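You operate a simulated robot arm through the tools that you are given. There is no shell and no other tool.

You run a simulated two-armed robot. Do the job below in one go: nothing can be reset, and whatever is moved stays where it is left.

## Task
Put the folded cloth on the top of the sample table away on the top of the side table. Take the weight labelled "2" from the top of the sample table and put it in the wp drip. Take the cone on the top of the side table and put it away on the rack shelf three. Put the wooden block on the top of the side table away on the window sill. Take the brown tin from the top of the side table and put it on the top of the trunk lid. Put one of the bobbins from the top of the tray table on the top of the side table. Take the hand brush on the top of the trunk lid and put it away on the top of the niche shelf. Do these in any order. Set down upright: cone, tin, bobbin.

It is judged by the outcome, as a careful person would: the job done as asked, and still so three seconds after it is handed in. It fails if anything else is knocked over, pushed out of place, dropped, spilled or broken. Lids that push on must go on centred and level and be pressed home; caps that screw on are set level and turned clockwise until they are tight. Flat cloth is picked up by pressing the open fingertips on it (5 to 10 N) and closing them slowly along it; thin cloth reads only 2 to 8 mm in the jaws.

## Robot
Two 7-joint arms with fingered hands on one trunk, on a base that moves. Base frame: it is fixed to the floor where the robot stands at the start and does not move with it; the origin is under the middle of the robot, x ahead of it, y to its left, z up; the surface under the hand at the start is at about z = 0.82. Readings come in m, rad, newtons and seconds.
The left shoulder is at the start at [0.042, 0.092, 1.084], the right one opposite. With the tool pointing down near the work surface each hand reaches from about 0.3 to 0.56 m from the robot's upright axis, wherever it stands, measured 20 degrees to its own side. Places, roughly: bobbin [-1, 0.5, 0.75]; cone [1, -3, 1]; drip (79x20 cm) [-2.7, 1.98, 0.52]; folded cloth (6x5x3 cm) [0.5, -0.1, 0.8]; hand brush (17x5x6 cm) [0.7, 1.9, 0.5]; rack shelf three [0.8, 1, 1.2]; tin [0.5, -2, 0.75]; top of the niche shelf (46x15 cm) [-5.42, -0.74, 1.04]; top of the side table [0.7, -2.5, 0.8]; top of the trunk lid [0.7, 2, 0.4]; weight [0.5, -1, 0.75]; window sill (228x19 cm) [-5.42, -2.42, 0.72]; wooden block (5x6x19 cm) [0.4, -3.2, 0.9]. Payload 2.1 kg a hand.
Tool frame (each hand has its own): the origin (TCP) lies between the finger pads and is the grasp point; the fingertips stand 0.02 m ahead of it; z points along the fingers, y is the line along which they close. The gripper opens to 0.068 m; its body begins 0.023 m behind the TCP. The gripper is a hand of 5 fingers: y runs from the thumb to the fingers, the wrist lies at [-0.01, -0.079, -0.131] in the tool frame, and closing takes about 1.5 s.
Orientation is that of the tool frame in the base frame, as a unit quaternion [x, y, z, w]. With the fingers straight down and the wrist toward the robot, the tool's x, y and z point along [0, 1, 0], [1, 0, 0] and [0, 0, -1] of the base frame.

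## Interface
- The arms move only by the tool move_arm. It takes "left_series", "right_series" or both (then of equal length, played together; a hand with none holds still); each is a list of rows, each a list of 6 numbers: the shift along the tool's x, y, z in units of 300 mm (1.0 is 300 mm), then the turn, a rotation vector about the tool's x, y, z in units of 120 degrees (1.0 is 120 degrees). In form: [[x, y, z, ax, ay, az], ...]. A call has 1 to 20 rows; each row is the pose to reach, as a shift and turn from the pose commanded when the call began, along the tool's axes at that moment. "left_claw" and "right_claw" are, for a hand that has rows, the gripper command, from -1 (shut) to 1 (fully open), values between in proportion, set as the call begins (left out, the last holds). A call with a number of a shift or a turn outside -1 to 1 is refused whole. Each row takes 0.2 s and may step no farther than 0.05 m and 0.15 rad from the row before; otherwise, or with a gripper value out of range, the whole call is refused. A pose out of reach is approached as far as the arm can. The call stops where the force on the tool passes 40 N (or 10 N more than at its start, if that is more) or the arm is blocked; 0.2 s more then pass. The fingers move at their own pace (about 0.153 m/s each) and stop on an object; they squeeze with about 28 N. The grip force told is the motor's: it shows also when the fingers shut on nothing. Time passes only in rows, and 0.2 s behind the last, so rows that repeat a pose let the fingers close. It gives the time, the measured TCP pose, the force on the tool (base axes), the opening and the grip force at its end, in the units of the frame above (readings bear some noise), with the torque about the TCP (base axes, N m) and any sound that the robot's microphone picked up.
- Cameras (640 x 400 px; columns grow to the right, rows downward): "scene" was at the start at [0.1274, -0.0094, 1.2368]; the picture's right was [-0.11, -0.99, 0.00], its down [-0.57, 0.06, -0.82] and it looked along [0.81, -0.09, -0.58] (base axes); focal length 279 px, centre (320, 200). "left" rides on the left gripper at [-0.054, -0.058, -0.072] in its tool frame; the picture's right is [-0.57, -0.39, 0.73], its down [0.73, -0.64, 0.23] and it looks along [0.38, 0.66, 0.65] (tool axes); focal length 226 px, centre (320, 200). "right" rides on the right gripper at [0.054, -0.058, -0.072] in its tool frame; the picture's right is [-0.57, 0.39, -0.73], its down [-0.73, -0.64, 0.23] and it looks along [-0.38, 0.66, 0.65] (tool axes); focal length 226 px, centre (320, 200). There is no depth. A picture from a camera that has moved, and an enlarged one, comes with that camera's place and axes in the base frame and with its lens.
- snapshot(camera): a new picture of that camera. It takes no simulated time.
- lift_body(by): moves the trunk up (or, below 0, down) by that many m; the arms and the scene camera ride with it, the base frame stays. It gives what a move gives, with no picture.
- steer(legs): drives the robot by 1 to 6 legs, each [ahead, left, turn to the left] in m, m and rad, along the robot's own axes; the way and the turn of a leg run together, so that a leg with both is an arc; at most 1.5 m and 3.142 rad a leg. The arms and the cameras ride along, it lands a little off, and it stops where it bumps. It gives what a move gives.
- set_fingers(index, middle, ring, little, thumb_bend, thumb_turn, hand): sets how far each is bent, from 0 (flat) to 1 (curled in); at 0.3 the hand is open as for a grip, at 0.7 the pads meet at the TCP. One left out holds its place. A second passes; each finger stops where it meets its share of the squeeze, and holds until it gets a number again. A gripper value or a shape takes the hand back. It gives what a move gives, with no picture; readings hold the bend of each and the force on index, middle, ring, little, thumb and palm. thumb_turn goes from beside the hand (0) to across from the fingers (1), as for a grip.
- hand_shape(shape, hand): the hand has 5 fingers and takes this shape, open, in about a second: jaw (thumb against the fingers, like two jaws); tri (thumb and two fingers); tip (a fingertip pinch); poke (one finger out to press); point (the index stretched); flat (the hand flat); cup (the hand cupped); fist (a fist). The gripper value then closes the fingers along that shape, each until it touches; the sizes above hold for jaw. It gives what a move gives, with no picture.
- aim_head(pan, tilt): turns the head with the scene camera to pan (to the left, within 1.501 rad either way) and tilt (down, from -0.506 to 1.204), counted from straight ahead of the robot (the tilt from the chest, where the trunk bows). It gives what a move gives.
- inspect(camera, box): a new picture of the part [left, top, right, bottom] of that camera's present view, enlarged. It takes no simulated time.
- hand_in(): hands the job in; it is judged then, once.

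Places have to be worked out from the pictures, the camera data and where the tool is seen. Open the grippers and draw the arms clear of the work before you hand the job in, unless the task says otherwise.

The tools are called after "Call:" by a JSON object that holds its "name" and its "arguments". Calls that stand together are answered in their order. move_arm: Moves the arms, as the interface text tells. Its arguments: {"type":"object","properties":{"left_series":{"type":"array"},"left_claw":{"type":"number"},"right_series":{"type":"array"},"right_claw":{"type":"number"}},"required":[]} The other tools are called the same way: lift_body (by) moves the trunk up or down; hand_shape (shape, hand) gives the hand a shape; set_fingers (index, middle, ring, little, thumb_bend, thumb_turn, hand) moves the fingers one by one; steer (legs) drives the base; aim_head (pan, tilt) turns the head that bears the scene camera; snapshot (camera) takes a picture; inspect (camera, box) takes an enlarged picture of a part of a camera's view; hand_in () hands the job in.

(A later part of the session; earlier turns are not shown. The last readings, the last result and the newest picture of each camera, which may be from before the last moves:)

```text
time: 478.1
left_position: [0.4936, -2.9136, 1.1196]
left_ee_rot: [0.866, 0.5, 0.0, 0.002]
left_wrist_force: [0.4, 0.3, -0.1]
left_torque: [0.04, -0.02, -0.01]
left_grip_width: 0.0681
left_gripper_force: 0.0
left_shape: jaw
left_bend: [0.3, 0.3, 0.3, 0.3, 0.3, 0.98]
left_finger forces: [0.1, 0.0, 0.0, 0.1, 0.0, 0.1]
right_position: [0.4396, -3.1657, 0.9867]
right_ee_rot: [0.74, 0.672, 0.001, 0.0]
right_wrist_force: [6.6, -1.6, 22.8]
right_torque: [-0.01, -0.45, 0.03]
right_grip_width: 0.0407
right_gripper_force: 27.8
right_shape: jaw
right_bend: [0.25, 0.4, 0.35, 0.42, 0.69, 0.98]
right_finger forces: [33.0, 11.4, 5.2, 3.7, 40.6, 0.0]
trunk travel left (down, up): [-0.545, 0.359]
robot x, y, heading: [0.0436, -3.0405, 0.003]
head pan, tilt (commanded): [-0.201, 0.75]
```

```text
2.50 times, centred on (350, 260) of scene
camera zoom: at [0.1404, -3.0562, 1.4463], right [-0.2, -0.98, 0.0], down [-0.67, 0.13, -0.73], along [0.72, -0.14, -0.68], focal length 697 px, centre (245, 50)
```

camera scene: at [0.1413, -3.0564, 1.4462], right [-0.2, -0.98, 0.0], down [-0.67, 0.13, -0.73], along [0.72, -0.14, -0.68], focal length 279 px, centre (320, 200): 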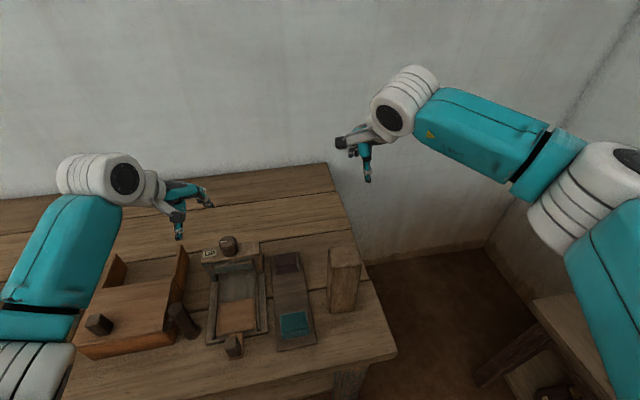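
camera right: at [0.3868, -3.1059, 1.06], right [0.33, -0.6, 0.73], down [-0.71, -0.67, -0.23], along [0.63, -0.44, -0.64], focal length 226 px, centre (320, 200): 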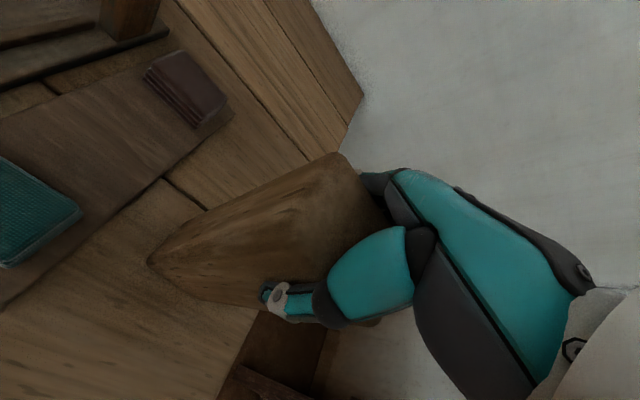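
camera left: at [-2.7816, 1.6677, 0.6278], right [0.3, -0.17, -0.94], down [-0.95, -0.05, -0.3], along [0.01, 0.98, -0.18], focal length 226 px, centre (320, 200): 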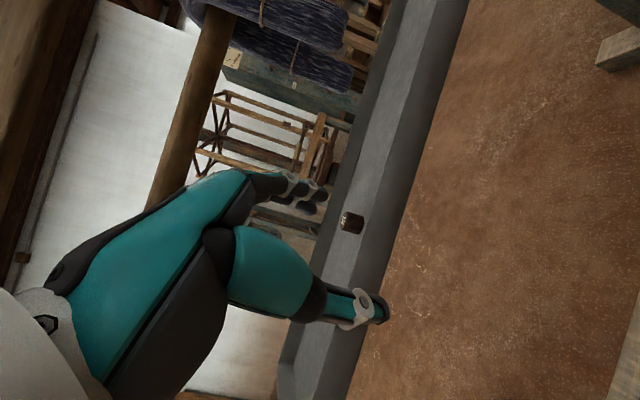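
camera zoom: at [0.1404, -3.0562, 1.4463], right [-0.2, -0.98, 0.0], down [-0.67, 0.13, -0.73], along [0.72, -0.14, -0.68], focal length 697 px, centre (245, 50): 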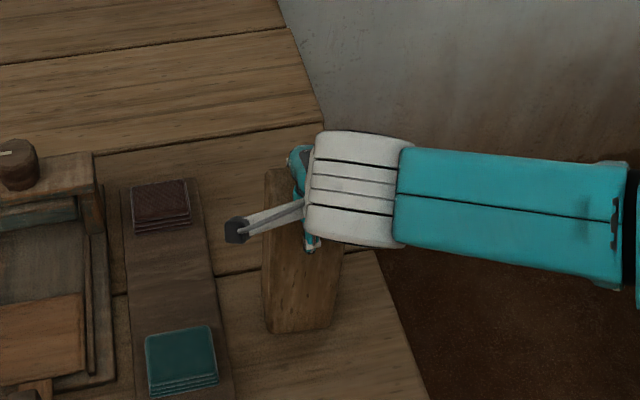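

Firmly gripped. I lift it clear of the table.

Call:
{"name": "move_arm", "arguments": {"right_series": [[0, 0, -0.03, 0, 0, 0], [0, 0, -0.08, 0, 0, 0], [0, 0, -0.16, 0, 0, 0], [0, 0, -0.28, 0, 0, 0]]}}

Call:
{"name": "snapshot", "arguments": {"camera": "scene"}}

Call:
{"name": "snapshot", "arguments": {"camera": "right"}}

```text
time: 479.1
left_position: [0.4938, -2.9138, 1.1196]
left_ee_rot: [0.865, 0.501, 0.001, 0.001]
left_wrist_force: [0.6, 0.2, 0.5]
left_torque: [0.01, 0.02, 0.0]
left_grip_width: 0.0677
left_gripper_force: 0.1
left_shape: jaw
left_bend: [0.3, 0.3, 0.3, 0.3, 0.3, 0.98]
left_finger forces: [0.0, 0.0, 0.0, 0.1, 0.0, 0.0]
right_position: [0.4387, -3.1648, 1.0712]
right_ee_rot: [0.741, 0.672, 0.0, 0.001]
right_wrist_force: [-0.1, 0.6, -2.7]
right_torque: [0.03, 0.02, 0.02]
right_grip_width: 0.0408
right_gripper_force: 28.0
right_shape: jaw
right_bend: [0.75, 0.41, 0.36, 0.45, 0.68, 0.98]
right_finger forces: [25.0, 10.4, 3.6, 2.8, 39.4, 0.0]
trunk travel left (down, up): [-0.545, 0.359]
robot x, y, heading: [0.04, -3.0413, 0.008]
head pan, tilt (commanded): [-0.201, 0.75]
```

```text
taken
camera scene: at [0.1413, -3.0564, 1.4461], right [-0.2, -0.98, 0.0], down [-0.67, 0.13, -0.73], along [0.72, -0.14, -0.68], focal length 279 px, centre (320, 200)
```

scene: 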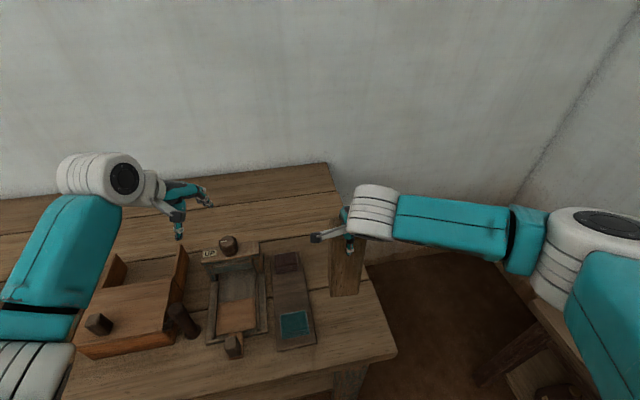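

```text
taken
camera right: at [0.3868, -3.1056, 1.1451], right [0.33, -0.6, 0.73], down [-0.71, -0.67, -0.23], along [0.62, -0.44, -0.65], focal length 226 px, centre (320, 200)
```

right: 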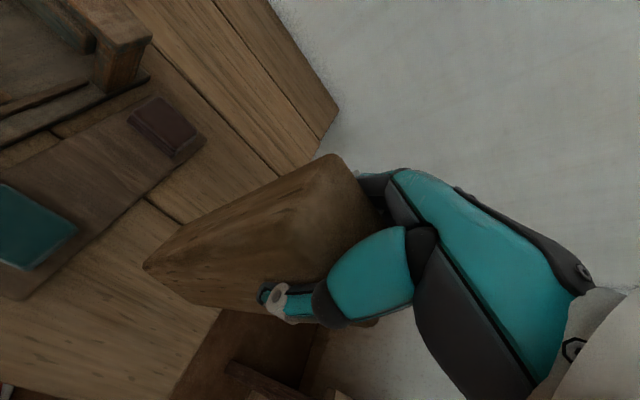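

The block is held. I raise the trunk, back away from the table and turn to face west.

Call:
{"name": "lift_body", "arguments": {"by": 0.15}}

Call:
{"name": "steer", "arguments": {"legs": [[-0.55, 0.1, 0], [0, 0, 1.571], [0, 0, 1.571]]}}

Call:
{"name": "aim_head", "arguments": {"pan": -0.2, "tilt": 0.4}}

Call:
{"name": "snapshot", "arguments": {"camera": "scene"}}

Call:
{"name": "snapshot", "arguments": {"camera": "right"}}

```text
time: 480.8
left_position: [0.4939, -2.9129, 1.2685]
left_ee_rot: [0.866, 0.501, 0.001, 0.001]
left_wrist_force: [0.0, -0.4, 0.0]
left_torque: [0.01, -0.02, -0.03]
left_grip_width: 0.068
left_gripper_force: 0.3
left_shape: jaw
left_bend: [0.3, 0.3, 0.3, 0.3, 0.3, 0.98]
left_finger forces: [0.0, 0.0, 0.1, 0.0, 0.0, 0.0]
right_position: [0.4385, -3.1648, 1.2212]
right_ee_rot: [0.741, 0.672, 0.0, 0.0]
right_wrist_force: [1.3, -0.2, -3.1]
right_torque: [-0.02, -0.01, -0.01]
right_grip_width: 0.0406
right_gripper_force: 28.2
right_shape: jaw
right_bend: [0.75, 0.41, 0.36, 0.45, 0.68, 0.98]
right_finger forces: [25.0, 10.3, 3.7, 2.7, 39.2, 0.0]
trunk travel left (down, up): [-0.695, 0.209]
robot x, y, heading: [0.0427, -3.0389, 0.006]
head pan, tilt (commanded): [-0.201, 0.75]
```

```text
time: 491.6
left_position: [-0.9683, -3.0528, 1.2696]
left_ee_rot: [-0.487, 0.874, 0.001, 0.0]
left_wrist_force: [0.5, -0.3, 0.6]
left_torque: [0.04, 0.02, 0.0]
left_grip_width: 0.0678
left_gripper_force: 0.0
left_shape: jaw
left_bend: [0.3, 0.3, 0.3, 0.3, 0.3, 0.98]
left_finger forces: [0.0, 0.1, 0.0, 0.0, 0.0, 0.0]
right_position: [-0.9037, -2.804, 1.2209]
right_ee_rot: [-0.66, 0.751, 0.0, 0.0]
right_wrist_force: [-0.1, 0.3, -2.6]
right_torque: [-0.02, 0.04, -0.01]
right_grip_width: 0.0398
right_gripper_force: 27.6
right_shape: jaw
right_bend: [0.75, 0.42, 0.37, 0.51, 0.68, 0.98]
right_finger forces: [23.5, 10.0, 3.4, 2.5, 36.8, 0.0]
trunk travel left (down, up): [-0.695, 0.209]
robot x, y, heading: [-0.5137, -2.9374, 3.112]
head pan, tilt (commanded): [-0.201, 0.75]
```

```text
time: 492.5
left_position: [-0.9681, -3.0526, 1.2696]
left_ee_rot: [-0.486, 0.874, 0.001, -0.001]
left_wrist_force: [-0.3, -0.5, 0.7]
left_torque: [0.04, 0.02, -0.04]
left_grip_width: 0.0676
left_gripper_force: 0.1
left_shape: jaw
left_bend: [0.3, 0.3, 0.3, 0.3, 0.3, 0.98]
left_finger forces: [0.0, 0.1, 0.0, 0.1, 0.0, 0.0]
right_position: [-0.9051, -2.8029, 1.2221]
right_ee_rot: [-0.66, 0.752, 0.001, 0.001]
right_wrist_force: [-0.6, -0.2, -1.9]
right_torque: [0.02, 0.01, -0.03]
right_grip_width: 0.0398
right_gripper_force: 27.8
right_shape: jaw
right_bend: [0.75, 0.42, 0.37, 0.51, 0.68, 0.98]
right_finger forces: [23.5, 10.0, 3.4, 2.4, 36.9, 0.0]
trunk travel left (down, up): [-0.695, 0.209]
robot x, y, heading: [-0.5099, -2.9404, 3.107]
head pan, tilt (commanded): [-0.201, 0.4]
```

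```text
taken
camera scene: at [-0.614, -2.9195, 1.6273], right [0.23, 0.97, 0.0], down [0.38, -0.09, -0.92], along [-0.9, 0.21, -0.39], focal length 279 px, centre (320, 200)
```

scene: 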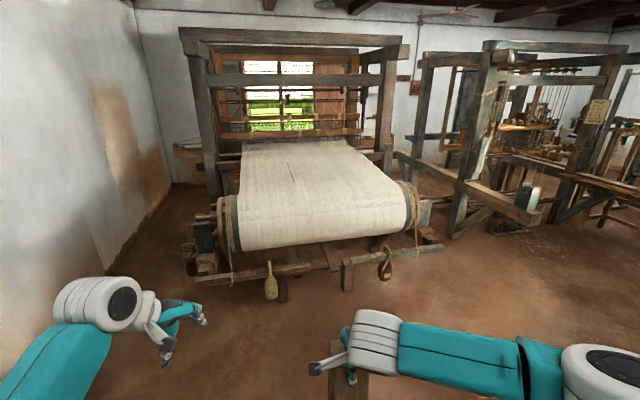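

```text
taken
camera right: at [-0.8534, -2.8657, 1.294], right [-0.31, 0.61, 0.73], down [0.73, 0.65, -0.23], along [-0.61, 0.46, -0.65], focal length 226 px, centre (320, 200)
```

right: 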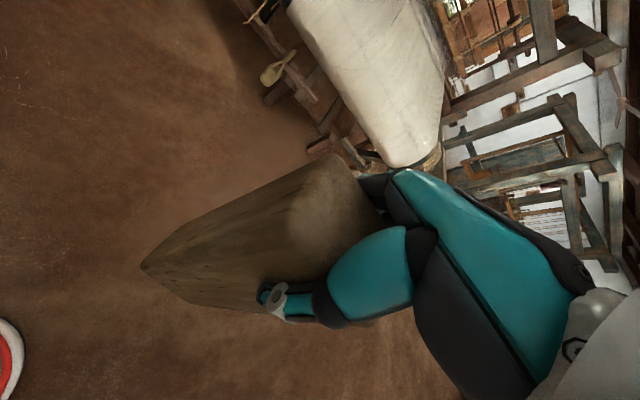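

The block hangs steadily. I drive diagonally to the mouth of the aisle between the looms.

Call:
{"name": "steer", "arguments": {"legs": [[0.52, -0.83, 0.02], [0.5, -0.83, 0.015]]}}

Call:
{"name": "aim_head", "arguments": {"pan": 0.0, "tilt": 0.45}}

Call:
{"name": "snapshot", "arguments": {"camera": "scene"}}

```text
time: 502.2
left_position: [-1.9609, -1.3931, 1.2692]
left_ee_rot: [-0.502, 0.865, 0.0, 0.0]
left_wrist_force: [1.0, 0.8, -0.1]
left_torque: [-0.02, 0.0, 0.0]
left_grip_width: 0.0679
left_gripper_force: 0.1
left_shape: jaw
left_bend: [0.3, 0.3, 0.3, 0.3, 0.3, 0.98]
left_finger forces: [0.1, 0.0, 0.1, 0.0, 0.1, 0.0]
right_position: [-1.9082, -1.1414, 1.2215]
right_ee_rot: [-0.673, 0.739, 0.0, 0.0]
right_wrist_force: [0.2, -0.2, -2.7]
right_torque: [0.02, -0.02, -0.02]
right_grip_width: 0.0399
right_gripper_force: 28.3
right_shape: jaw
right_bend: [0.75, 0.42, 0.37, 0.51, 0.68, 0.98]
right_finger forces: [23.4, 9.9, 3.3, 2.4, 36.7, 0.0]
trunk travel left (down, up): [-0.695, 0.209]
robot x, y, heading: [-1.5125, -1.2656, -3.132]
head pan, tilt (commanded): [-0.201, 0.4]
```

```text
time: 502.9
left_position: [-1.9602, -1.394, 1.2686]
left_ee_rot: [-0.502, 0.865, 0.001, -0.001]
left_wrist_force: [-0.6, 0.1, -0.4]
left_torque: [0.02, 0.01, -0.02]
left_grip_width: 0.0679
left_gripper_force: 0.0
left_shape: jaw
left_bend: [0.3, 0.3, 0.3, 0.3, 0.3, 0.98]
left_finger forces: [0.0, 0.1, 0.0, 0.0, 0.0, 0.2]
right_position: [-1.9073, -1.1422, 1.2218]
right_ee_rot: [-0.674, 0.739, 0.001, 0.001]
right_wrist_force: [-0.9, -0.2, -3.3]
right_torque: [0.03, 0.0, 0.02]
right_grip_width: 0.0397
right_gripper_force: 28.0
right_shape: jaw
right_bend: [0.75, 0.42, 0.37, 0.51, 0.68, 0.98]
right_finger forces: [23.5, 10.0, 3.2, 2.4, 36.8, 0.0]
trunk travel left (down, up): [-0.695, 0.209]
robot x, y, heading: [-1.5079, -1.269, -3.139]
head pan, tilt (commanded): [0.0, 0.45]
```

```text
taken
camera scene: at [-1.614, -1.2664, 1.6227], right [-0.01, 1.0, 0.0], down [0.44, 0.0, -0.9], along [-0.9, -0.01, -0.44], focal length 279 px, centre (320, 200)
```

scene: 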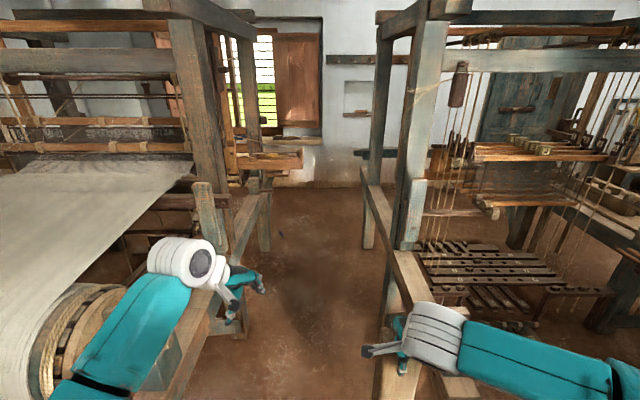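

Lined up with the aisle. I extend the right arm a bit more and drive west in checked steps.

Call:
{"name": "move_arm", "arguments": {"right_series": [[0.025, 0.1, 0, 0, 0, 0], [0.05, 0.196, 0, 0, 0, 0]]}}

Call:
{"name": "steer", "arguments": {"legs": [[0.8, -0.015, 0]]}}

Call:
{"name": "snapshot", "arguments": {"camera": "scene"}}

```text
time: 503.5
left_position: [-1.9624, -1.3929, 1.269]
left_ee_rot: [-0.502, 0.865, 0.001, -0.001]
left_wrist_force: [0.5, -0.1, -0.3]
left_torque: [0.02, 0.0, 0.01]
left_grip_width: 0.0681
left_gripper_force: 0.0
left_shape: jaw
left_bend: [0.3, 0.3, 0.3, 0.3, 0.3, 0.98]
left_finger forces: [0.0, 0.1, 0.0, 0.0, 0.0, 0.1]
right_position: [-1.9684, -1.1508, 1.2208]
right_ee_rot: [-0.674, 0.739, 0.001, 0.0]
right_wrist_force: [0.3, 0.3, -2.8]
right_torque: [-0.01, 0.01, -0.01]
right_grip_width: 0.0399
right_gripper_force: 27.7
right_shape: jaw
right_bend: [0.75, 0.42, 0.37, 0.51, 0.68, 0.98]
right_finger forces: [22.7, 10.0, 3.2, 2.3, 36.1, 0.1]
trunk travel left (down, up): [-0.695, 0.209]
robot x, y, heading: [-1.5107, -1.2671, -3.134]
head pan, tilt (commanded): [0.0, 0.45]
```

```text
time: 507.9
left_position: [-2.767, -1.3873, 1.269]
left_ee_rot: [-0.505, 0.863, 0.0, -0.001]
left_wrist_force: [-0.2, -0.1, -0.2]
left_torque: [0.02, 0.0, 0.01]
left_grip_width: 0.068
left_gripper_force: 0.1
left_shape: jaw
left_bend: [0.3, 0.3, 0.3, 0.3, 0.3, 0.98]
left_finger forces: [0.0, 0.0, 0.1, 0.0, 0.0, 0.0]
right_position: [-2.7736, -1.1448, 1.2216]
right_ee_rot: [-0.675, 0.738, 0.0, 0.001]
right_wrist_force: [0.3, 0.4, -2.7]
right_torque: [0.0, 0.0, -0.05]
right_grip_width: 0.0399
right_gripper_force: 28.3
right_shape: jaw
right_bend: [0.75, 0.42, 0.37, 0.51, 0.68, 0.98]
right_finger forces: [22.9, 9.9, 3.2, 2.3, 36.0, 0.0]
trunk travel left (down, up): [-0.695, 0.209]
robot x, y, heading: [-2.3146, -1.2618, -3.124]
head pan, tilt (commanded): [0.0, 0.45]
```

```text
taken
camera scene: at [-2.4203, -1.2592, 1.6227], right [-0.01, 1.0, 0.0], down [0.44, 0.01, -0.9], along [-0.9, -0.01, -0.44], focal length 279 px, centre (320, 200)
```

scene: 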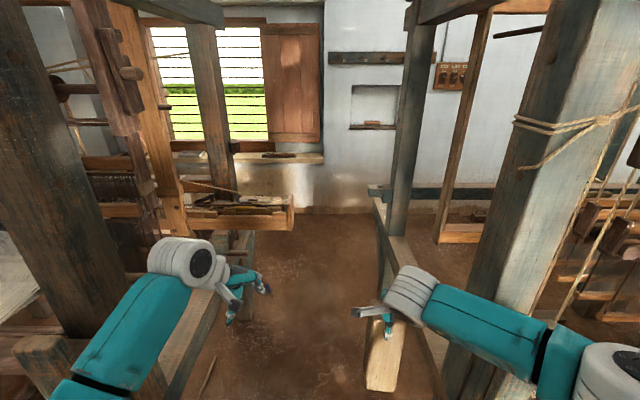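

Still centred. I continue west.

Call:
{"name": "steer", "arguments": {"legs": [[0.8, 0.0, -0.01]]}}

Call:
{"name": "snapshot", "arguments": {"camera": "scene"}}

```text
time: 512.1
left_position: [-3.5594, -1.3892, 1.2698]
left_ee_rot: [-0.501, 0.865, 0.001, 0.0]
left_wrist_force: [0.5, 0.3, -1.2]
left_torque: [-0.01, -0.01, 0.01]
left_grip_width: 0.0679
left_gripper_force: 0.0
left_shape: jaw
left_bend: [0.3, 0.3, 0.3, 0.3, 0.3, 0.98]
left_finger forces: [0.1, 0.0, 0.0, 0.0, 0.0, 0.1]
right_position: [-3.5651, -1.1453, 1.2214]
right_ee_rot: [-0.673, 0.74, 0.001, 0.001]
right_wrist_force: [-0.5, 0.1, -2.6]
right_torque: [-0.01, -0.02, -0.02]
right_grip_width: 0.0399
right_gripper_force: 28.7
right_shape: jaw
right_bend: [0.75, 0.42, 0.37, 0.51, 0.68, 0.98]
right_finger forces: [22.7, 10.0, 3.2, 2.3, 35.8, 0.0]
trunk travel left (down, up): [-0.695, 0.209]
robot x, y, heading: [-3.1099, -1.2623, -3.143]
head pan, tilt (commanded): [0.0, 0.45]
```

```text
taken
camera scene: at [-3.2117, -1.2637, 1.6227], right [0.0, 1.0, 0.0], down [0.44, 0.0, -0.9], along [-0.9, 0.0, -0.44], focal length 279 px, centre (320, 200)
```

scene: 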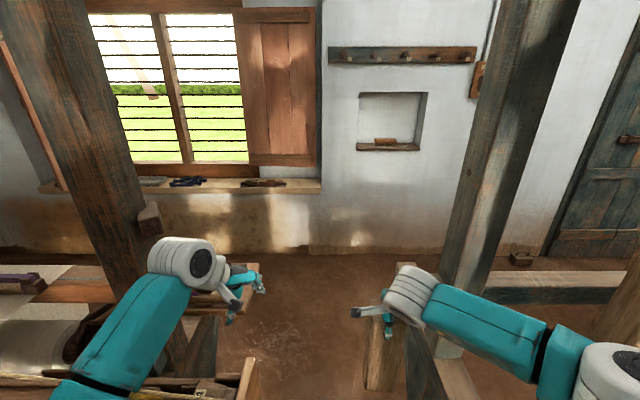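

The sill lies ahead: shears and small things on it, with a free stretch around y≈-2.05 to -2.2. I drive out of the aisle to x≈-4.73.

Call:
{"name": "steer", "arguments": {"legs": [[0.8, 0.0, 0.0], [0.8, 0, 0.0]]}}

Call:
{"name": "aim_head", "arguments": {"pan": 0.7, "tilt": 0.6}}

Call:
{"name": "snapshot", "arguments": {"camera": "scene"}}

```text
time: 520.3
left_position: [-5.1641, -1.4124, 1.2692]
left_ee_rot: [-0.505, 0.863, 0.0, 0.0]
left_wrist_force: [0.2, 0.1, 0.1]
left_torque: [-0.01, 0.01, 0.0]
left_grip_width: 0.0681
left_gripper_force: 0.1
left_shape: jaw
left_bend: [0.3, 0.3, 0.3, 0.3, 0.3, 0.98]
left_finger forces: [0.0, 0.0, 0.0, 0.1, 0.1, 0.0]
right_position: [-5.1715, -1.1691, 1.2217]
right_ee_rot: [-0.675, 0.737, 0.001, 0.001]
right_wrist_force: [-0.8, -1.0, -1.3]
right_torque: [-0.03, 0.01, 0.02]
right_grip_width: 0.0396
right_gripper_force: 27.4
right_shape: jaw
right_bend: [0.75, 0.42, 0.37, 0.51, 0.68, 0.98]
right_finger forces: [22.7, 10.0, 3.3, 2.4, 35.8, 0.0]
trunk travel left (down, up): [-0.695, 0.209]
robot x, y, heading: [-4.7144, -1.282, -3.129]
head pan, tilt (commanded): [0.0, 0.45]
```

```text
time: 521.4
left_position: [-5.1639, -1.4122, 1.2697]
left_ee_rot: [-0.504, 0.863, 0.002, -0.001]
left_wrist_force: [-0.8, -0.2, -0.8]
left_torque: [-0.01, -0.01, 0.03]
left_grip_width: 0.0681
left_gripper_force: 0.1
left_shape: jaw
left_bend: [0.3, 0.3, 0.3, 0.3, 0.3, 0.98]
left_finger forces: [0.0, 0.1, 0.0, 0.0, 0.0, 0.0]
right_position: [-5.1717, -1.1694, 1.222]
right_ee_rot: [-0.675, 0.738, 0.0, 0.0]
right_wrist_force: [0.0, 0.7, -2.3]
right_torque: [-0.03, 0.01, 0.02]
right_grip_width: 0.0396
right_gripper_force: 28.0
right_shape: jaw
right_bend: [0.75, 0.42, 0.37, 0.51, 0.68, 0.98]
right_finger forces: [22.7, 10.1, 3.2, 2.5, 35.8, 0.1]
trunk travel left (down, up): [-0.695, 0.209]
robot x, y, heading: [-4.717, -1.2816, -3.128]
head pan, tilt (commanded): [0.7, 0.6]
```

```text
taken
camera scene: at [-4.7919, -1.3401, 1.6092], right [-0.65, 0.76, 0.0], down [0.43, 0.37, -0.82], along [-0.62, -0.54, -0.57], focal length 279 px, centre (320, 200)
```

scene: 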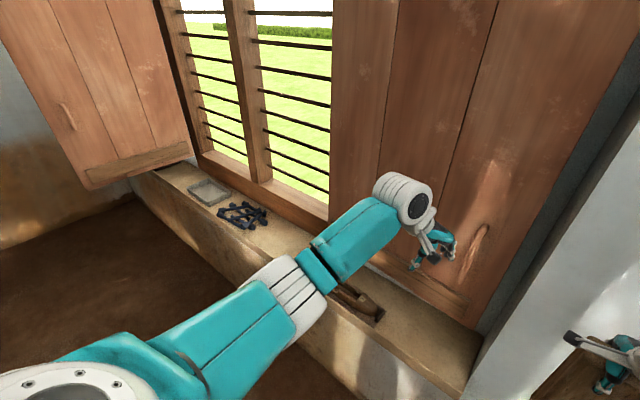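

The sill is free between about y=-2.33 and -1.80. I retract the left hand and strafe left so the block comes in front of y≈-2.08.

Call:
{"name": "move_arm", "arguments": {"left_series": [[-0.032, -0.107, 0, 0, 0, 0], [-0.063, -0.214, 0, 0, 0, 0], [-0.095, -0.32, 0, 0, 0, 0], [-0.126, -0.427, 0, 0, 0, 0]]}}

Call:
{"name": "steer", "arguments": {"legs": [[0, 0.9, -0.01]]}}

Call:
{"name": "aim_head", "arguments": {"pan": 0.0, "tilt": 0.7}}

Call:
{"name": "snapshot", "arguments": {"camera": "scene"}}

Call:
{"name": "snapshot", "arguments": {"camera": "right"}}

```text
time: 522.4
left_position: [-5.0342, -1.4431, 1.27]
left_ee_rot: [-0.505, 0.863, 0.002, -0.001]
left_wrist_force: [1.0, -0.4, -0.4]
left_torque: [0.0, 0.02, -0.02]
left_grip_width: 0.0679
left_gripper_force: 0.1
left_shape: jaw
left_bend: [0.3, 0.3, 0.3, 0.3, 0.3, 0.98]
left_finger forces: [0.0, 0.0, 0.1, 0.1, 0.1, 0.0]
right_position: [-5.1704, -1.169, 1.2223]
right_ee_rot: [-0.675, 0.738, 0.001, 0.0]
right_wrist_force: [-0.2, 0.6, -2.4]
right_torque: [0.01, 0.01, -0.02]
right_grip_width: 0.0399
right_gripper_force: 28.0
right_shape: jaw
right_bend: [0.75, 0.42, 0.37, 0.51, 0.68, 0.98]
right_finger forces: [22.5, 10.0, 3.2, 2.4, 35.7, 0.0]
trunk travel left (down, up): [-0.695, 0.209]
robot x, y, heading: [-4.7126, -1.2821, -3.13]
head pan, tilt (commanded): [0.7, 0.6]
```

```text
time: 527.2
left_position: [-5.0355, -2.3521, 1.2693]
left_ee_rot: [-0.496, 0.868, 0.001, -0.001]
left_wrist_force: [0.2, 0.0, -0.8]
left_torque: [0.02, 0.03, 0.02]
left_grip_width: 0.068
left_gripper_force: 0.0
left_shape: jaw
left_bend: [0.3, 0.3, 0.3, 0.3, 0.3, 0.98]
left_finger forces: [0.1, 0.0, 0.0, 0.0, 0.0, 0.1]
right_position: [-5.1666, -2.0738, 1.2211]
right_ee_rot: [-0.669, 0.743, 0.0, 0.001]
right_wrist_force: [-0.3, -1.1, -2.1]
right_torque: [0.02, 0.01, 0.0]
right_grip_width: 0.0396
right_gripper_force: 27.8
right_shape: jaw
right_bend: [0.75, 0.42, 0.37, 0.51, 0.68, 0.98]
right_finger forces: [22.5, 10.0, 3.2, 2.4, 35.7, 0.0]
trunk travel left (down, up): [-0.695, 0.209]
robot x, y, heading: [-4.7092, -2.1976, 3.13]
head pan, tilt (commanded): [0.7, 0.6]
```

```text
time: 528.2
left_position: [-5.0358, -2.3504, 1.2702]
left_ee_rot: [-0.495, 0.869, 0.001, 0.0]
left_wrist_force: [1.0, 0.1, -0.5]
left_torque: [-0.01, -0.01, 0.03]
left_grip_width: 0.068
left_gripper_force: 0.1
left_shape: jaw
left_bend: [0.3, 0.3, 0.3, 0.3, 0.3, 0.98]
left_finger forces: [0.0, 0.1, 0.0, 0.1, 0.0, 0.0]
right_position: [-5.1666, -2.0732, 1.2219]
right_ee_rot: [-0.669, 0.743, 0.001, 0.0]
right_wrist_force: [0.3, -0.3, -3.0]
right_torque: [-0.03, 0.01, 0.0]
right_grip_width: 0.0399
right_gripper_force: 27.7
right_shape: jaw
right_bend: [0.75, 0.42, 0.37, 0.51, 0.68, 0.98]
right_finger forces: [22.6, 10.0, 3.2, 2.4, 35.7, 0.0]
trunk travel left (down, up): [-0.695, 0.209]
robot x, y, heading: [-4.7081, -2.1959, 3.134]
head pan, tilt (commanded): [0.0, 0.7]
```

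```text
taken
camera scene: at [-4.8075, -2.1949, 1.6006], right [0.01, 1.0, 0.0], down [0.64, 0.0, -0.76], along [-0.76, 0.0, -0.64], focal length 279 px, centre (320, 200)
```

scene: 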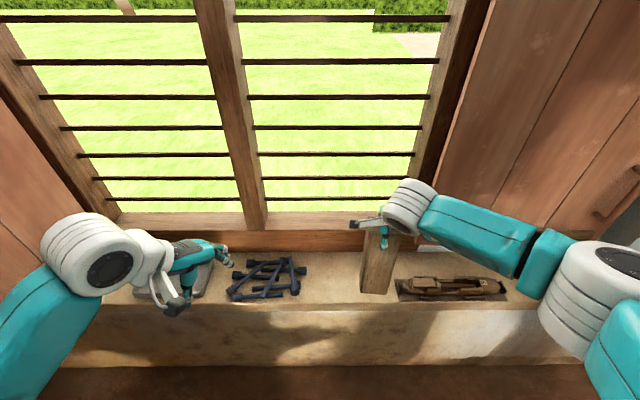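

```text
taken
camera right: at [-5.1137, -2.135, 1.2942], right [-0.33, 0.6, 0.73], down [0.71, 0.66, -0.23], along [-0.62, 0.45, -0.65], focal length 226 px, centre (320, 200)
```

right: 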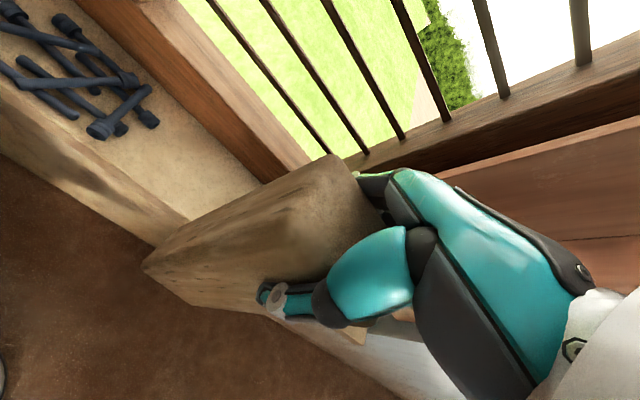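

The gap on the sill runs from y≈-2.23 to -1.92 (centre -2.075) at x≈-5.41. I drive 0.22 m closer and lower the trunk 0.2 m.

Call:
{"name": "steer", "arguments": {"legs": [[0.22, 0.0, 0.005]]}}

Call:
{"name": "lift_body", "arguments": {"by": -0.2}}

Call:
{"name": "snapshot", "arguments": {"camera": "scene"}}

Call:
{"name": "snapshot", "arguments": {"camera": "right"}}

```text
time: 529.9
left_position: [-5.2554, -2.3503, 1.2691]
left_ee_rot: [-0.498, 0.867, 0.001, 0.0]
left_wrist_force: [-0.2, 0.3, 0.4]
left_torque: [-0.01, 0.0, 0.01]
left_grip_width: 0.0678
left_gripper_force: 0.0
left_shape: jaw
left_bend: [0.3, 0.3, 0.3, 0.3, 0.3, 0.98]
left_finger forces: [0.0, 0.1, 0.0, 0.1, 0.0, 0.0]
right_position: [-5.3889, -2.0742, 1.2201]
right_ee_rot: [-0.671, 0.742, 0.0, 0.001]
right_wrist_force: [-0.5, 0.3, -3.7]
right_torque: [0.0, -0.01, 0.02]
right_grip_width: 0.04
right_gripper_force: 27.9
right_shape: jaw
right_bend: [0.75, 0.42, 0.37, 0.51, 0.68, 0.98]
right_finger forces: [22.7, 10.0, 3.2, 2.3, 35.8, 0.0]
trunk travel left (down, up): [-0.695, 0.209]
robot x, y, heading: [-4.9274, -2.1949, 3.14]
head pan, tilt (commanded): [0.0, 0.7]
```

```text
time: 532.1
left_position: [-5.2539, -2.3497, 1.0698]
left_ee_rot: [-0.499, 0.867, 0.001, -0.001]
left_wrist_force: [0.9, -1.1, 0.3]
left_torque: [-0.02, 0.04, 0.01]
left_grip_width: 0.0679
left_gripper_force: 0.1
left_shape: jaw
left_bend: [0.3, 0.3, 0.3, 0.3, 0.3, 0.98]
left_finger forces: [0.1, 0.0, 0.0, 0.1, 0.0, 0.1]
right_position: [-5.386, -2.0749, 1.0212]
right_ee_rot: [-0.67, 0.742, 0.0, 0.001]
right_wrist_force: [0.3, -0.2, -2.9]
right_torque: [0.04, 0.01, 0.01]
right_grip_width: 0.04
right_gripper_force: 27.9
right_shape: jaw
right_bend: [0.75, 0.42, 0.37, 0.51, 0.68, 0.98]
right_finger forces: [22.5, 10.0, 3.2, 2.4, 35.5, 0.0]
trunk travel left (down, up): [-0.495, 0.409]
robot x, y, heading: [-4.932, -2.1949, 3.141]
head pan, tilt (commanded): [0.0, 0.7]
```

```text
taken
camera scene: at [-5.0361, -2.1942, 1.4003], right [0.0, 1.0, 0.0], down [0.64, 0.0, -0.76], along [-0.76, 0.0, -0.64], focal length 279 px, centre (320, 200)
```

scene: 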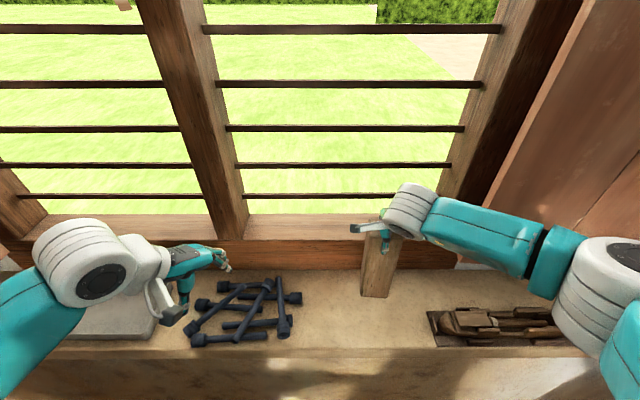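

```text
taken
camera right: at [-5.3335, -2.1356, 1.0944], right [-0.33, 0.6, 0.73], down [0.71, 0.66, -0.23], along [-0.62, 0.44, -0.65], focal length 226 px, centre (320, 200)
```

right: 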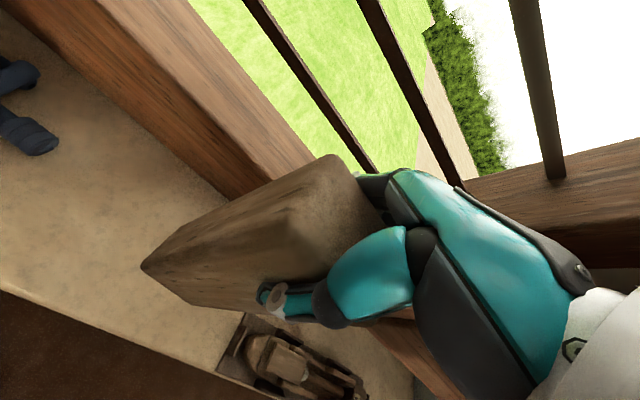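

The block hangs over the free gap. I move it 2 cm deeper and lower it to ~3 cm above the sill.

Call:
{"name": "move_arm", "arguments": {"right_series": [[0.006, 0.06, 0.05, 0, 0, 0], [0.006, 0.06, 0.14, 0, 0, 0], [0.006, 0.06, 0.23, 0, 0, 0], [0.006, 0.06, 0.3, 0, 0, 0]]}}

Call:
{"name": "inspect", "arguments": {"camera": "scene", "box": [280, 180, 480, 360]}}

Call:
{"name": "snapshot", "arguments": {"camera": "right"}}

```text
time: 533.1
left_position: [-5.2544, -2.3508, 1.0705]
left_ee_rot: [-0.499, 0.867, 0.001, -0.001]
left_wrist_force: [0.2, -0.4, -0.2]
left_torque: [0.01, 0.01, 0.01]
left_grip_width: 0.0679
left_gripper_force: 0.1
left_shape: jaw
left_bend: [0.3, 0.3, 0.3, 0.3, 0.3, 0.98]
left_finger forces: [0.0, 0.1, 0.1, 0.1, 0.1, 0.0]
right_position: [-5.404, -2.0744, 0.93]
right_ee_rot: [-0.67, 0.742, 0.0, 0.0]
right_wrist_force: [-0.3, -0.5, -2.2]
right_torque: [0.0, 0.02, -0.02]
right_grip_width: 0.0397
right_gripper_force: 28.3
right_shape: jaw
right_bend: [0.75, 0.42, 0.37, 0.51, 0.68, 0.98]
right_finger forces: [21.7, 9.8, 3.2, 2.5, 34.4, 0.0]
trunk travel left (down, up): [-0.495, 0.409]
robot x, y, heading: [-4.9353, -2.1961, 3.139]
head pan, tilt (commanded): [0.0, 0.7]
```

```text
2.22 times, centred on (380, 270) of scene
camera zoom: at [-5.0362, -2.1943, 1.4002], right [0.0, 1.0, 0.0], down [0.64, 0.0, -0.76], along [-0.76, 0.0, -0.64], focal length 619 px, centre (187, 44)
```

zoom: 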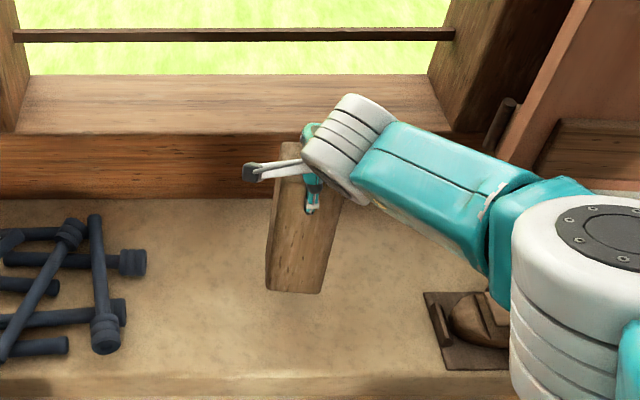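

```text
taken
camera right: at [-5.3513, -2.136, 1.003], right [-0.33, 0.6, 0.73], down [0.71, 0.66, -0.23], along [-0.62, 0.44, -0.65], focal length 226 px, centre (320, 200)
```

right: 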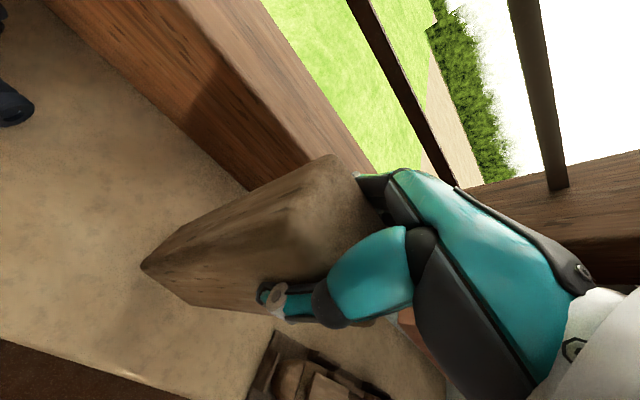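

Space is good on all sides. I lower in small steps to contact.

Call:
{"name": "move_arm", "arguments": {"right_series": [[0, 0, 0.02, 0, 0, 0], [0, 0, 0.04, 0, 0, 0], [0, 0, 0.06, 0, 0, 0], [0, 0, 0.075, 0, 0, 0]]}}

```text
time: 534.1
left_position: [-5.2546, -2.3508, 1.0695]
left_ee_rot: [-0.499, 0.867, 0.001, -0.001]
left_wrist_force: [-0.2, -0.5, -0.2]
left_torque: [0.0, 0.0, -0.02]
left_grip_width: 0.0678
left_gripper_force: 0.1
left_shape: jaw
left_bend: [0.3, 0.3, 0.3, 0.3, 0.3, 0.98]
left_finger forces: [0.1, 0.1, 0.0, 0.0, 0.1, 0.1]
right_position: [-5.4044, -2.0755, 0.9123]
right_ee_rot: [-0.67, 0.742, 0.0, 0.0]
right_wrist_force: [0.3, 0.8, -1.9]
right_torque: [0.0, 0.03, -0.01]
right_grip_width: 0.0395
right_gripper_force: 28.5
right_shape: jaw
right_bend: [0.75, 0.42, 0.37, 0.51, 0.68, 0.98]
right_finger forces: [21.5, 9.9, 3.2, 2.4, 34.1, 0.0]
right hand out of reach, approached as far as the arm can: row 4
trunk travel left (down, up): [-0.495, 0.409]
robot x, y, heading: [-4.9309, -2.1967, 3.139]
head pan, tilt (commanded): [0.0, 0.7]
```

The arm nears its limit, so I lower the rest with the trunk, 1 cm at a time.

Call:
{"name": "lift_body", "arguments": {"by": -0.012}}

```text
time: 534.7
left_position: [-5.2542, -2.3522, 1.0567]
left_ee_rot: [-0.498, 0.867, 0.002, -0.001]
left_wrist_force: [-0.1, -0.1, -0.5]
left_torque: [-0.01, 0.03, 0.01]
left_grip_width: 0.0677
left_gripper_force: 0.1
left_shape: jaw
left_bend: [0.3, 0.3, 0.3, 0.3, 0.3, 0.98]
left_finger forces: [0.1, 0.0, 0.0, 0.0, 0.0, 0.0]
right_position: [-5.4039, -2.0744, 0.9009]
right_ee_rot: [-0.67, 0.742, 0.0, 0.0]
right_wrist_force: [0.3, -0.2, -2.3]
right_torque: [0.01, 0.03, 0.01]
right_grip_width: 0.0395
right_gripper_force: 27.9
right_shape: jaw
right_bend: [0.75, 0.42, 0.37, 0.51, 0.68, 0.98]
right_finger forces: [21.4, 9.9, 3.1, 2.4, 34.0, 0.0]
trunk travel left (down, up): [-0.483, 0.421]
robot x, y, heading: [-4.9298, -2.1939, 3.137]
head pan, tilt (commanded): [0.0, 0.7]
```

Call:
{"name": "inspect", "arguments": {"camera": "scene", "box": [300, 200, 460, 340]}}

Call:
{"name": "lift_body", "arguments": {"by": -0.004}}

```text
2.86 times, centred on (380, 270) of scene
camera zoom: at [-5.037, -2.1942, 1.3881], right [0.0, 1.0, 0.0], down [0.64, 0.0, -0.76], along [-0.76, 0.0, -0.64], focal length 796 px, centre (149, 0)
```

zoom: 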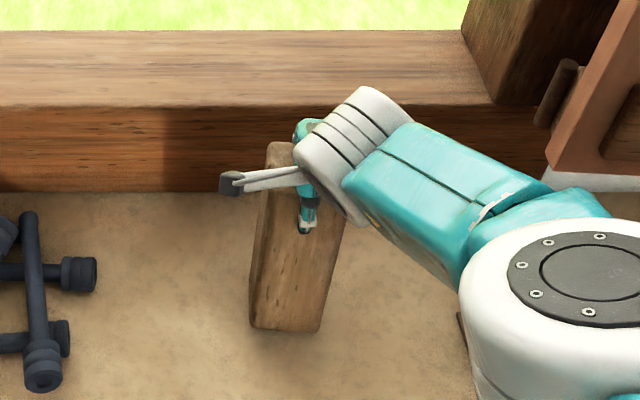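

```text
time: 535.2
left_position: [-5.2535, -2.3506, 1.0528]
left_ee_rot: [-0.499, 0.867, 0.002, -0.001]
left_wrist_force: [-0.4, 0.9, 0.1]
left_torque: [-0.01, -0.02, -0.02]
left_grip_width: 0.0678
left_gripper_force: 0.0
left_shape: jaw
left_bend: [0.3, 0.3, 0.3, 0.3, 0.3, 0.98]
left_finger forces: [0.1, 0.1, 0.0, 0.1, 0.0, 0.1]
right_position: [-5.4041, -2.075, 0.8973]
right_ee_rot: [-0.671, 0.742, 0.001, 0.0]
right_wrist_force: [-0.1, -0.1, -2.8]
right_torque: [-0.01, 0.0, 0.01]
right_grip_width: 0.0396
right_gripper_force: 28.6
right_shape: jaw
right_bend: [0.75, 0.42, 0.37, 0.51, 0.68, 0.98]
right_finger forces: [21.4, 9.9, 3.1, 2.4, 34.0, 0.1]
trunk travel left (down, up): [-0.479, 0.425]
robot x, y, heading: [-4.9327, -2.1937, 3.138]
head pan, tilt (commanded): [0.0, 0.7]
```

Still hanging free; I lower another 4 mm at a time.

Call:
{"name": "lift_body", "arguments": {"by": -0.004}}

Call:
{"name": "lift_body", "arguments": {"by": -0.004}}

```text
time: 535.8
left_position: [-5.2541, -2.352, 1.0493]
left_ee_rot: [-0.497, 0.868, 0.002, -0.001]
left_wrist_force: [0.5, 0.6, -0.3]
left_torque: [0.0, -0.03, -0.02]
left_grip_width: 0.0681
left_gripper_force: 0.2
left_shape: jaw
left_bend: [0.3, 0.3, 0.3, 0.3, 0.3, 0.98]
left_finger forces: [0.1, 0.0, 0.0, 0.0, 0.1, 0.1]
right_position: [-5.4043, -2.0756, 0.893]
right_ee_rot: [-0.67, 0.742, 0.001, 0.001]
right_wrist_force: [-0.6, 0.0, -1.4]
right_torque: [0.02, 0.03, 0.05]
right_grip_width: 0.0397
right_gripper_force: 28.3
right_shape: jaw
right_bend: [0.75, 0.42, 0.37, 0.51, 0.68, 0.98]
right_finger forces: [21.4, 9.9, 3.2, 2.4, 33.9, 0.0]
trunk travel left (down, up): [-0.475, 0.429]
robot x, y, heading: [-4.9306, -2.1967, 3.138]
head pan, tilt (commanded): [0.0, 0.7]
```

```text
time: 536.3
left_position: [-5.2539, -2.3492, 1.0461]
left_ee_rot: [-0.497, 0.867, 0.002, 0.0]
left_wrist_force: [-0.5, -0.4, 0.3]
left_torque: [0.01, -0.01, 0.02]
left_grip_width: 0.0679
left_gripper_force: 0.0
left_shape: jaw
left_bend: [0.3, 0.3, 0.3, 0.3, 0.3, 0.98]
left_finger forces: [0.0, 0.1, 0.0, 0.0, 0.0, 0.0]
right_position: [-5.4025, -2.0743, 0.8895]
right_ee_rot: [-0.67, 0.742, 0.001, 0.0]
right_wrist_force: [1.1, 0.3, 4.4]
right_torque: [-0.03, 0.02, 0.03]
right_grip_width: 0.0396
right_gripper_force: 28.2
right_shape: jaw
right_bend: [0.75, 0.43, 0.37, 0.51, 0.68, 0.98]
right_finger forces: [22.4, 9.9, 3.3, 2.6, 35.9, 0.0]
trunk travel left (down, up): [-0.471, 0.433]
robot x, y, heading: [-4.9258, -2.1942, 3.14]
head pan, tilt (commanded): [0.0, 0.7]
```

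Contact (≈7 N): the block stands on the sill. I spread the fingers to release it.

Call:
{"name": "set_fingers", "arguments": {"hand": "right", "index": 0.1, "middle": 0.1, "ring": 0.1, "little": 0.1, "thumb_bend": 0.1, "thumb_turn": 1.0}}

Call:
{"name": "inspect", "arguments": {"camera": "scene", "box": [300, 200, 460, 340]}}

Call:
{"name": "snapshot", "arguments": {"camera": "right"}}

```text
time: 537.3
left_position: [-5.2541, -2.3514, 1.0462]
left_ee_rot: [-0.499, 0.867, 0.001, -0.001]
left_wrist_force: [-0.5, -1.5, -0.7]
left_torque: [0.03, 0.01, -0.01]
left_grip_width: 0.0675
left_gripper_force: 0.0
left_shape: jaw
left_bend: [0.3, 0.3, 0.3, 0.3, 0.3, 0.98]
left_finger forces: [0.0, 0.0, 0.0, 0.0, 0.0, 0.0]
right_position: [-5.4043, -2.074, 0.8891]
right_ee_rot: [-0.67, 0.742, 0.001, 0.0]
right_wrist_force: [0.2, 0.1, -0.4]
right_torque: [0.0, -0.02, -0.01]
right_grip_width: 0.0911
right_gripper_force: 0.3
right_shape: fingers
right_bend: [0.1, 0.1, 0.1, 0.1, 0.1, 0.96]
right_finger forces: [0.1, 0.1, 0.0, 0.0, 0.7, 0.0]
trunk travel left (down, up): [-0.471, 0.433]
robot x, y, heading: [-4.9281, -2.1963, 3.139]
head pan, tilt (commanded): [0.0, 0.7]
```

```text
2.86 times, centred on (380, 270) of scene
camera zoom: at [-5.0378, -2.1943, 1.3761], right [0.0, 1.0, 0.0], down [0.64, 0.0, -0.76], along [-0.76, 0.0, -0.64], focal length 796 px, centre (149, 0)
```

zoom: 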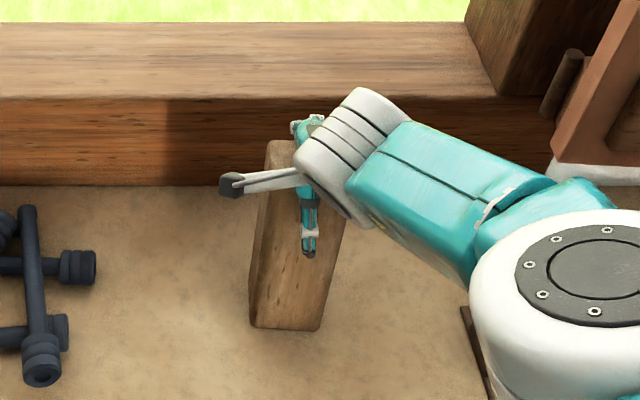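

```text
taken
camera right: at [-5.3503, -2.1356, 0.9618], right [-0.33, 0.6, 0.73], down [0.71, 0.66, -0.23], along [-0.62, 0.44, -0.65], focal length 226 px, centre (320, 200)
```

right: 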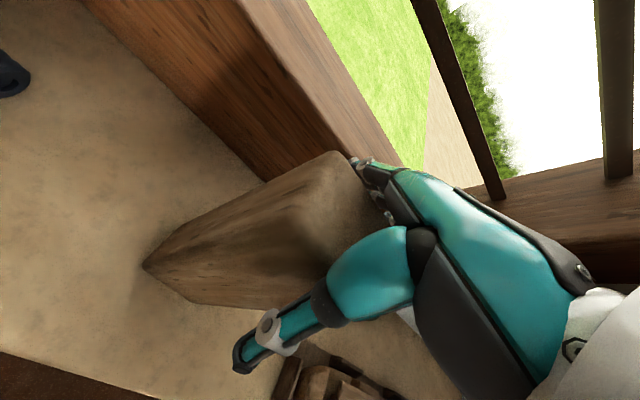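

The block stands free on the sill. I raise the hand straight up with the trunk.

Call:
{"name": "lift_body", "arguments": {"by": 0.03}}

Call:
{"name": "lift_body", "arguments": {"by": 0.12}}

Call:
{"name": "snapshot", "arguments": {"camera": "scene"}}

Call:
{"name": "snapshot", "arguments": {"camera": "right"}}

```text
time: 538.0
left_position: [-5.2544, -2.3507, 1.0766]
left_ee_rot: [-0.498, 0.867, 0.001, -0.001]
left_wrist_force: [0.1, -0.1, -0.5]
left_torque: [0.0, 0.04, -0.01]
left_grip_width: 0.0679
left_gripper_force: 0.0
left_shape: jaw
left_bend: [0.3, 0.3, 0.3, 0.3, 0.3, 0.98]
left_finger forces: [0.0, 0.0, 0.0, 0.1, 0.1, 0.0]
right_position: [-5.4033, -2.0747, 0.9206]
right_ee_rot: [-0.67, 0.742, 0.001, 0.001]
right_wrist_force: [0.1, -0.2, -0.6]
right_torque: [0.0, -0.02, 0.03]
right_grip_width: 0.091
right_gripper_force: 0.0
right_shape: fingers
right_bend: [0.1, 0.1, 0.1, 0.1, 0.1, 0.96]
right_finger forces: [0.0, 0.1, 0.1, 0.0, 0.1, 0.0]
trunk travel left (down, up): [-0.501, 0.403]
robot x, y, heading: [-4.9274, -2.1927, 3.131]
head pan, tilt (commanded): [0.0, 0.7]
```

```text
time: 539.5
left_position: [-5.2541, -2.3518, 1.1961]
left_ee_rot: [-0.498, 0.867, 0.001, 0.0]
left_wrist_force: [-0.3, -0.7, 0.2]
left_torque: [-0.03, -0.03, 0.01]
left_grip_width: 0.0679
left_gripper_force: 0.1
left_shape: jaw
left_bend: [0.3, 0.3, 0.3, 0.3, 0.3, 0.98]
left_finger forces: [0.0, 0.0, 0.0, 0.0, 0.1, 0.0]
right_position: [-5.404, -2.0754, 1.0469]
right_ee_rot: [-0.67, 0.742, 0.007, -0.006]
right_wrist_force: [-1.1, -0.6, -0.3]
right_torque: [-0.02, 0.01, 0.01]
right_grip_width: 0.091
right_gripper_force: 0.1
right_shape: fingers
right_bend: [0.1, 0.1, 0.1, 0.1, 0.1, 0.96]
right_finger forces: [0.0, 0.0, 0.1, 0.0, 0.1, 0.0]
trunk travel left (down, up): [-0.621, 0.283]
robot x, y, heading: [-4.93, -2.1937, 3.14]
head pan, tilt (commanded): [0.0, 0.7]
```

```text
taken
camera scene: at [-5.0291, -2.1943, 1.5265], right [0.0, 1.0, 0.0], down [0.64, 0.0, -0.76], along [-0.76, 0.0, -0.64], focal length 279 px, centre (320, 200)
```

scene: 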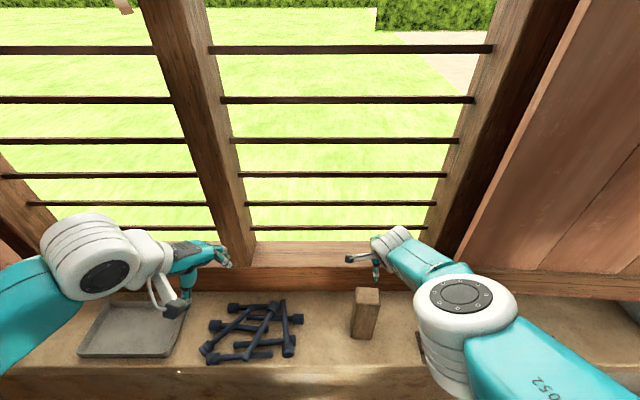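

```text
taken
camera right: at [-5.3501, -2.1354, 1.1191], right [-0.31, 0.6, 0.73], down [0.71, 0.66, -0.24], along [-0.63, 0.44, -0.63], focal length 226 px, centre (320, 200)
```

right: 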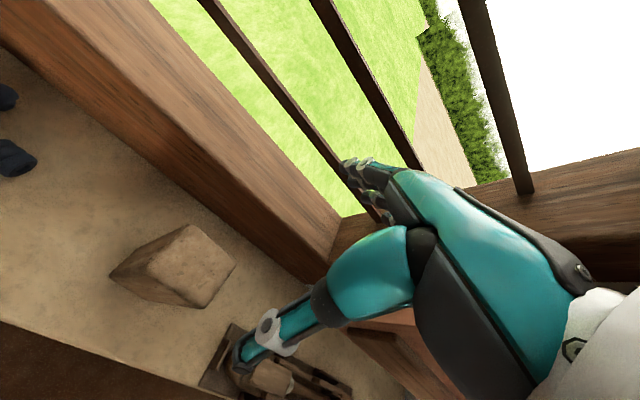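

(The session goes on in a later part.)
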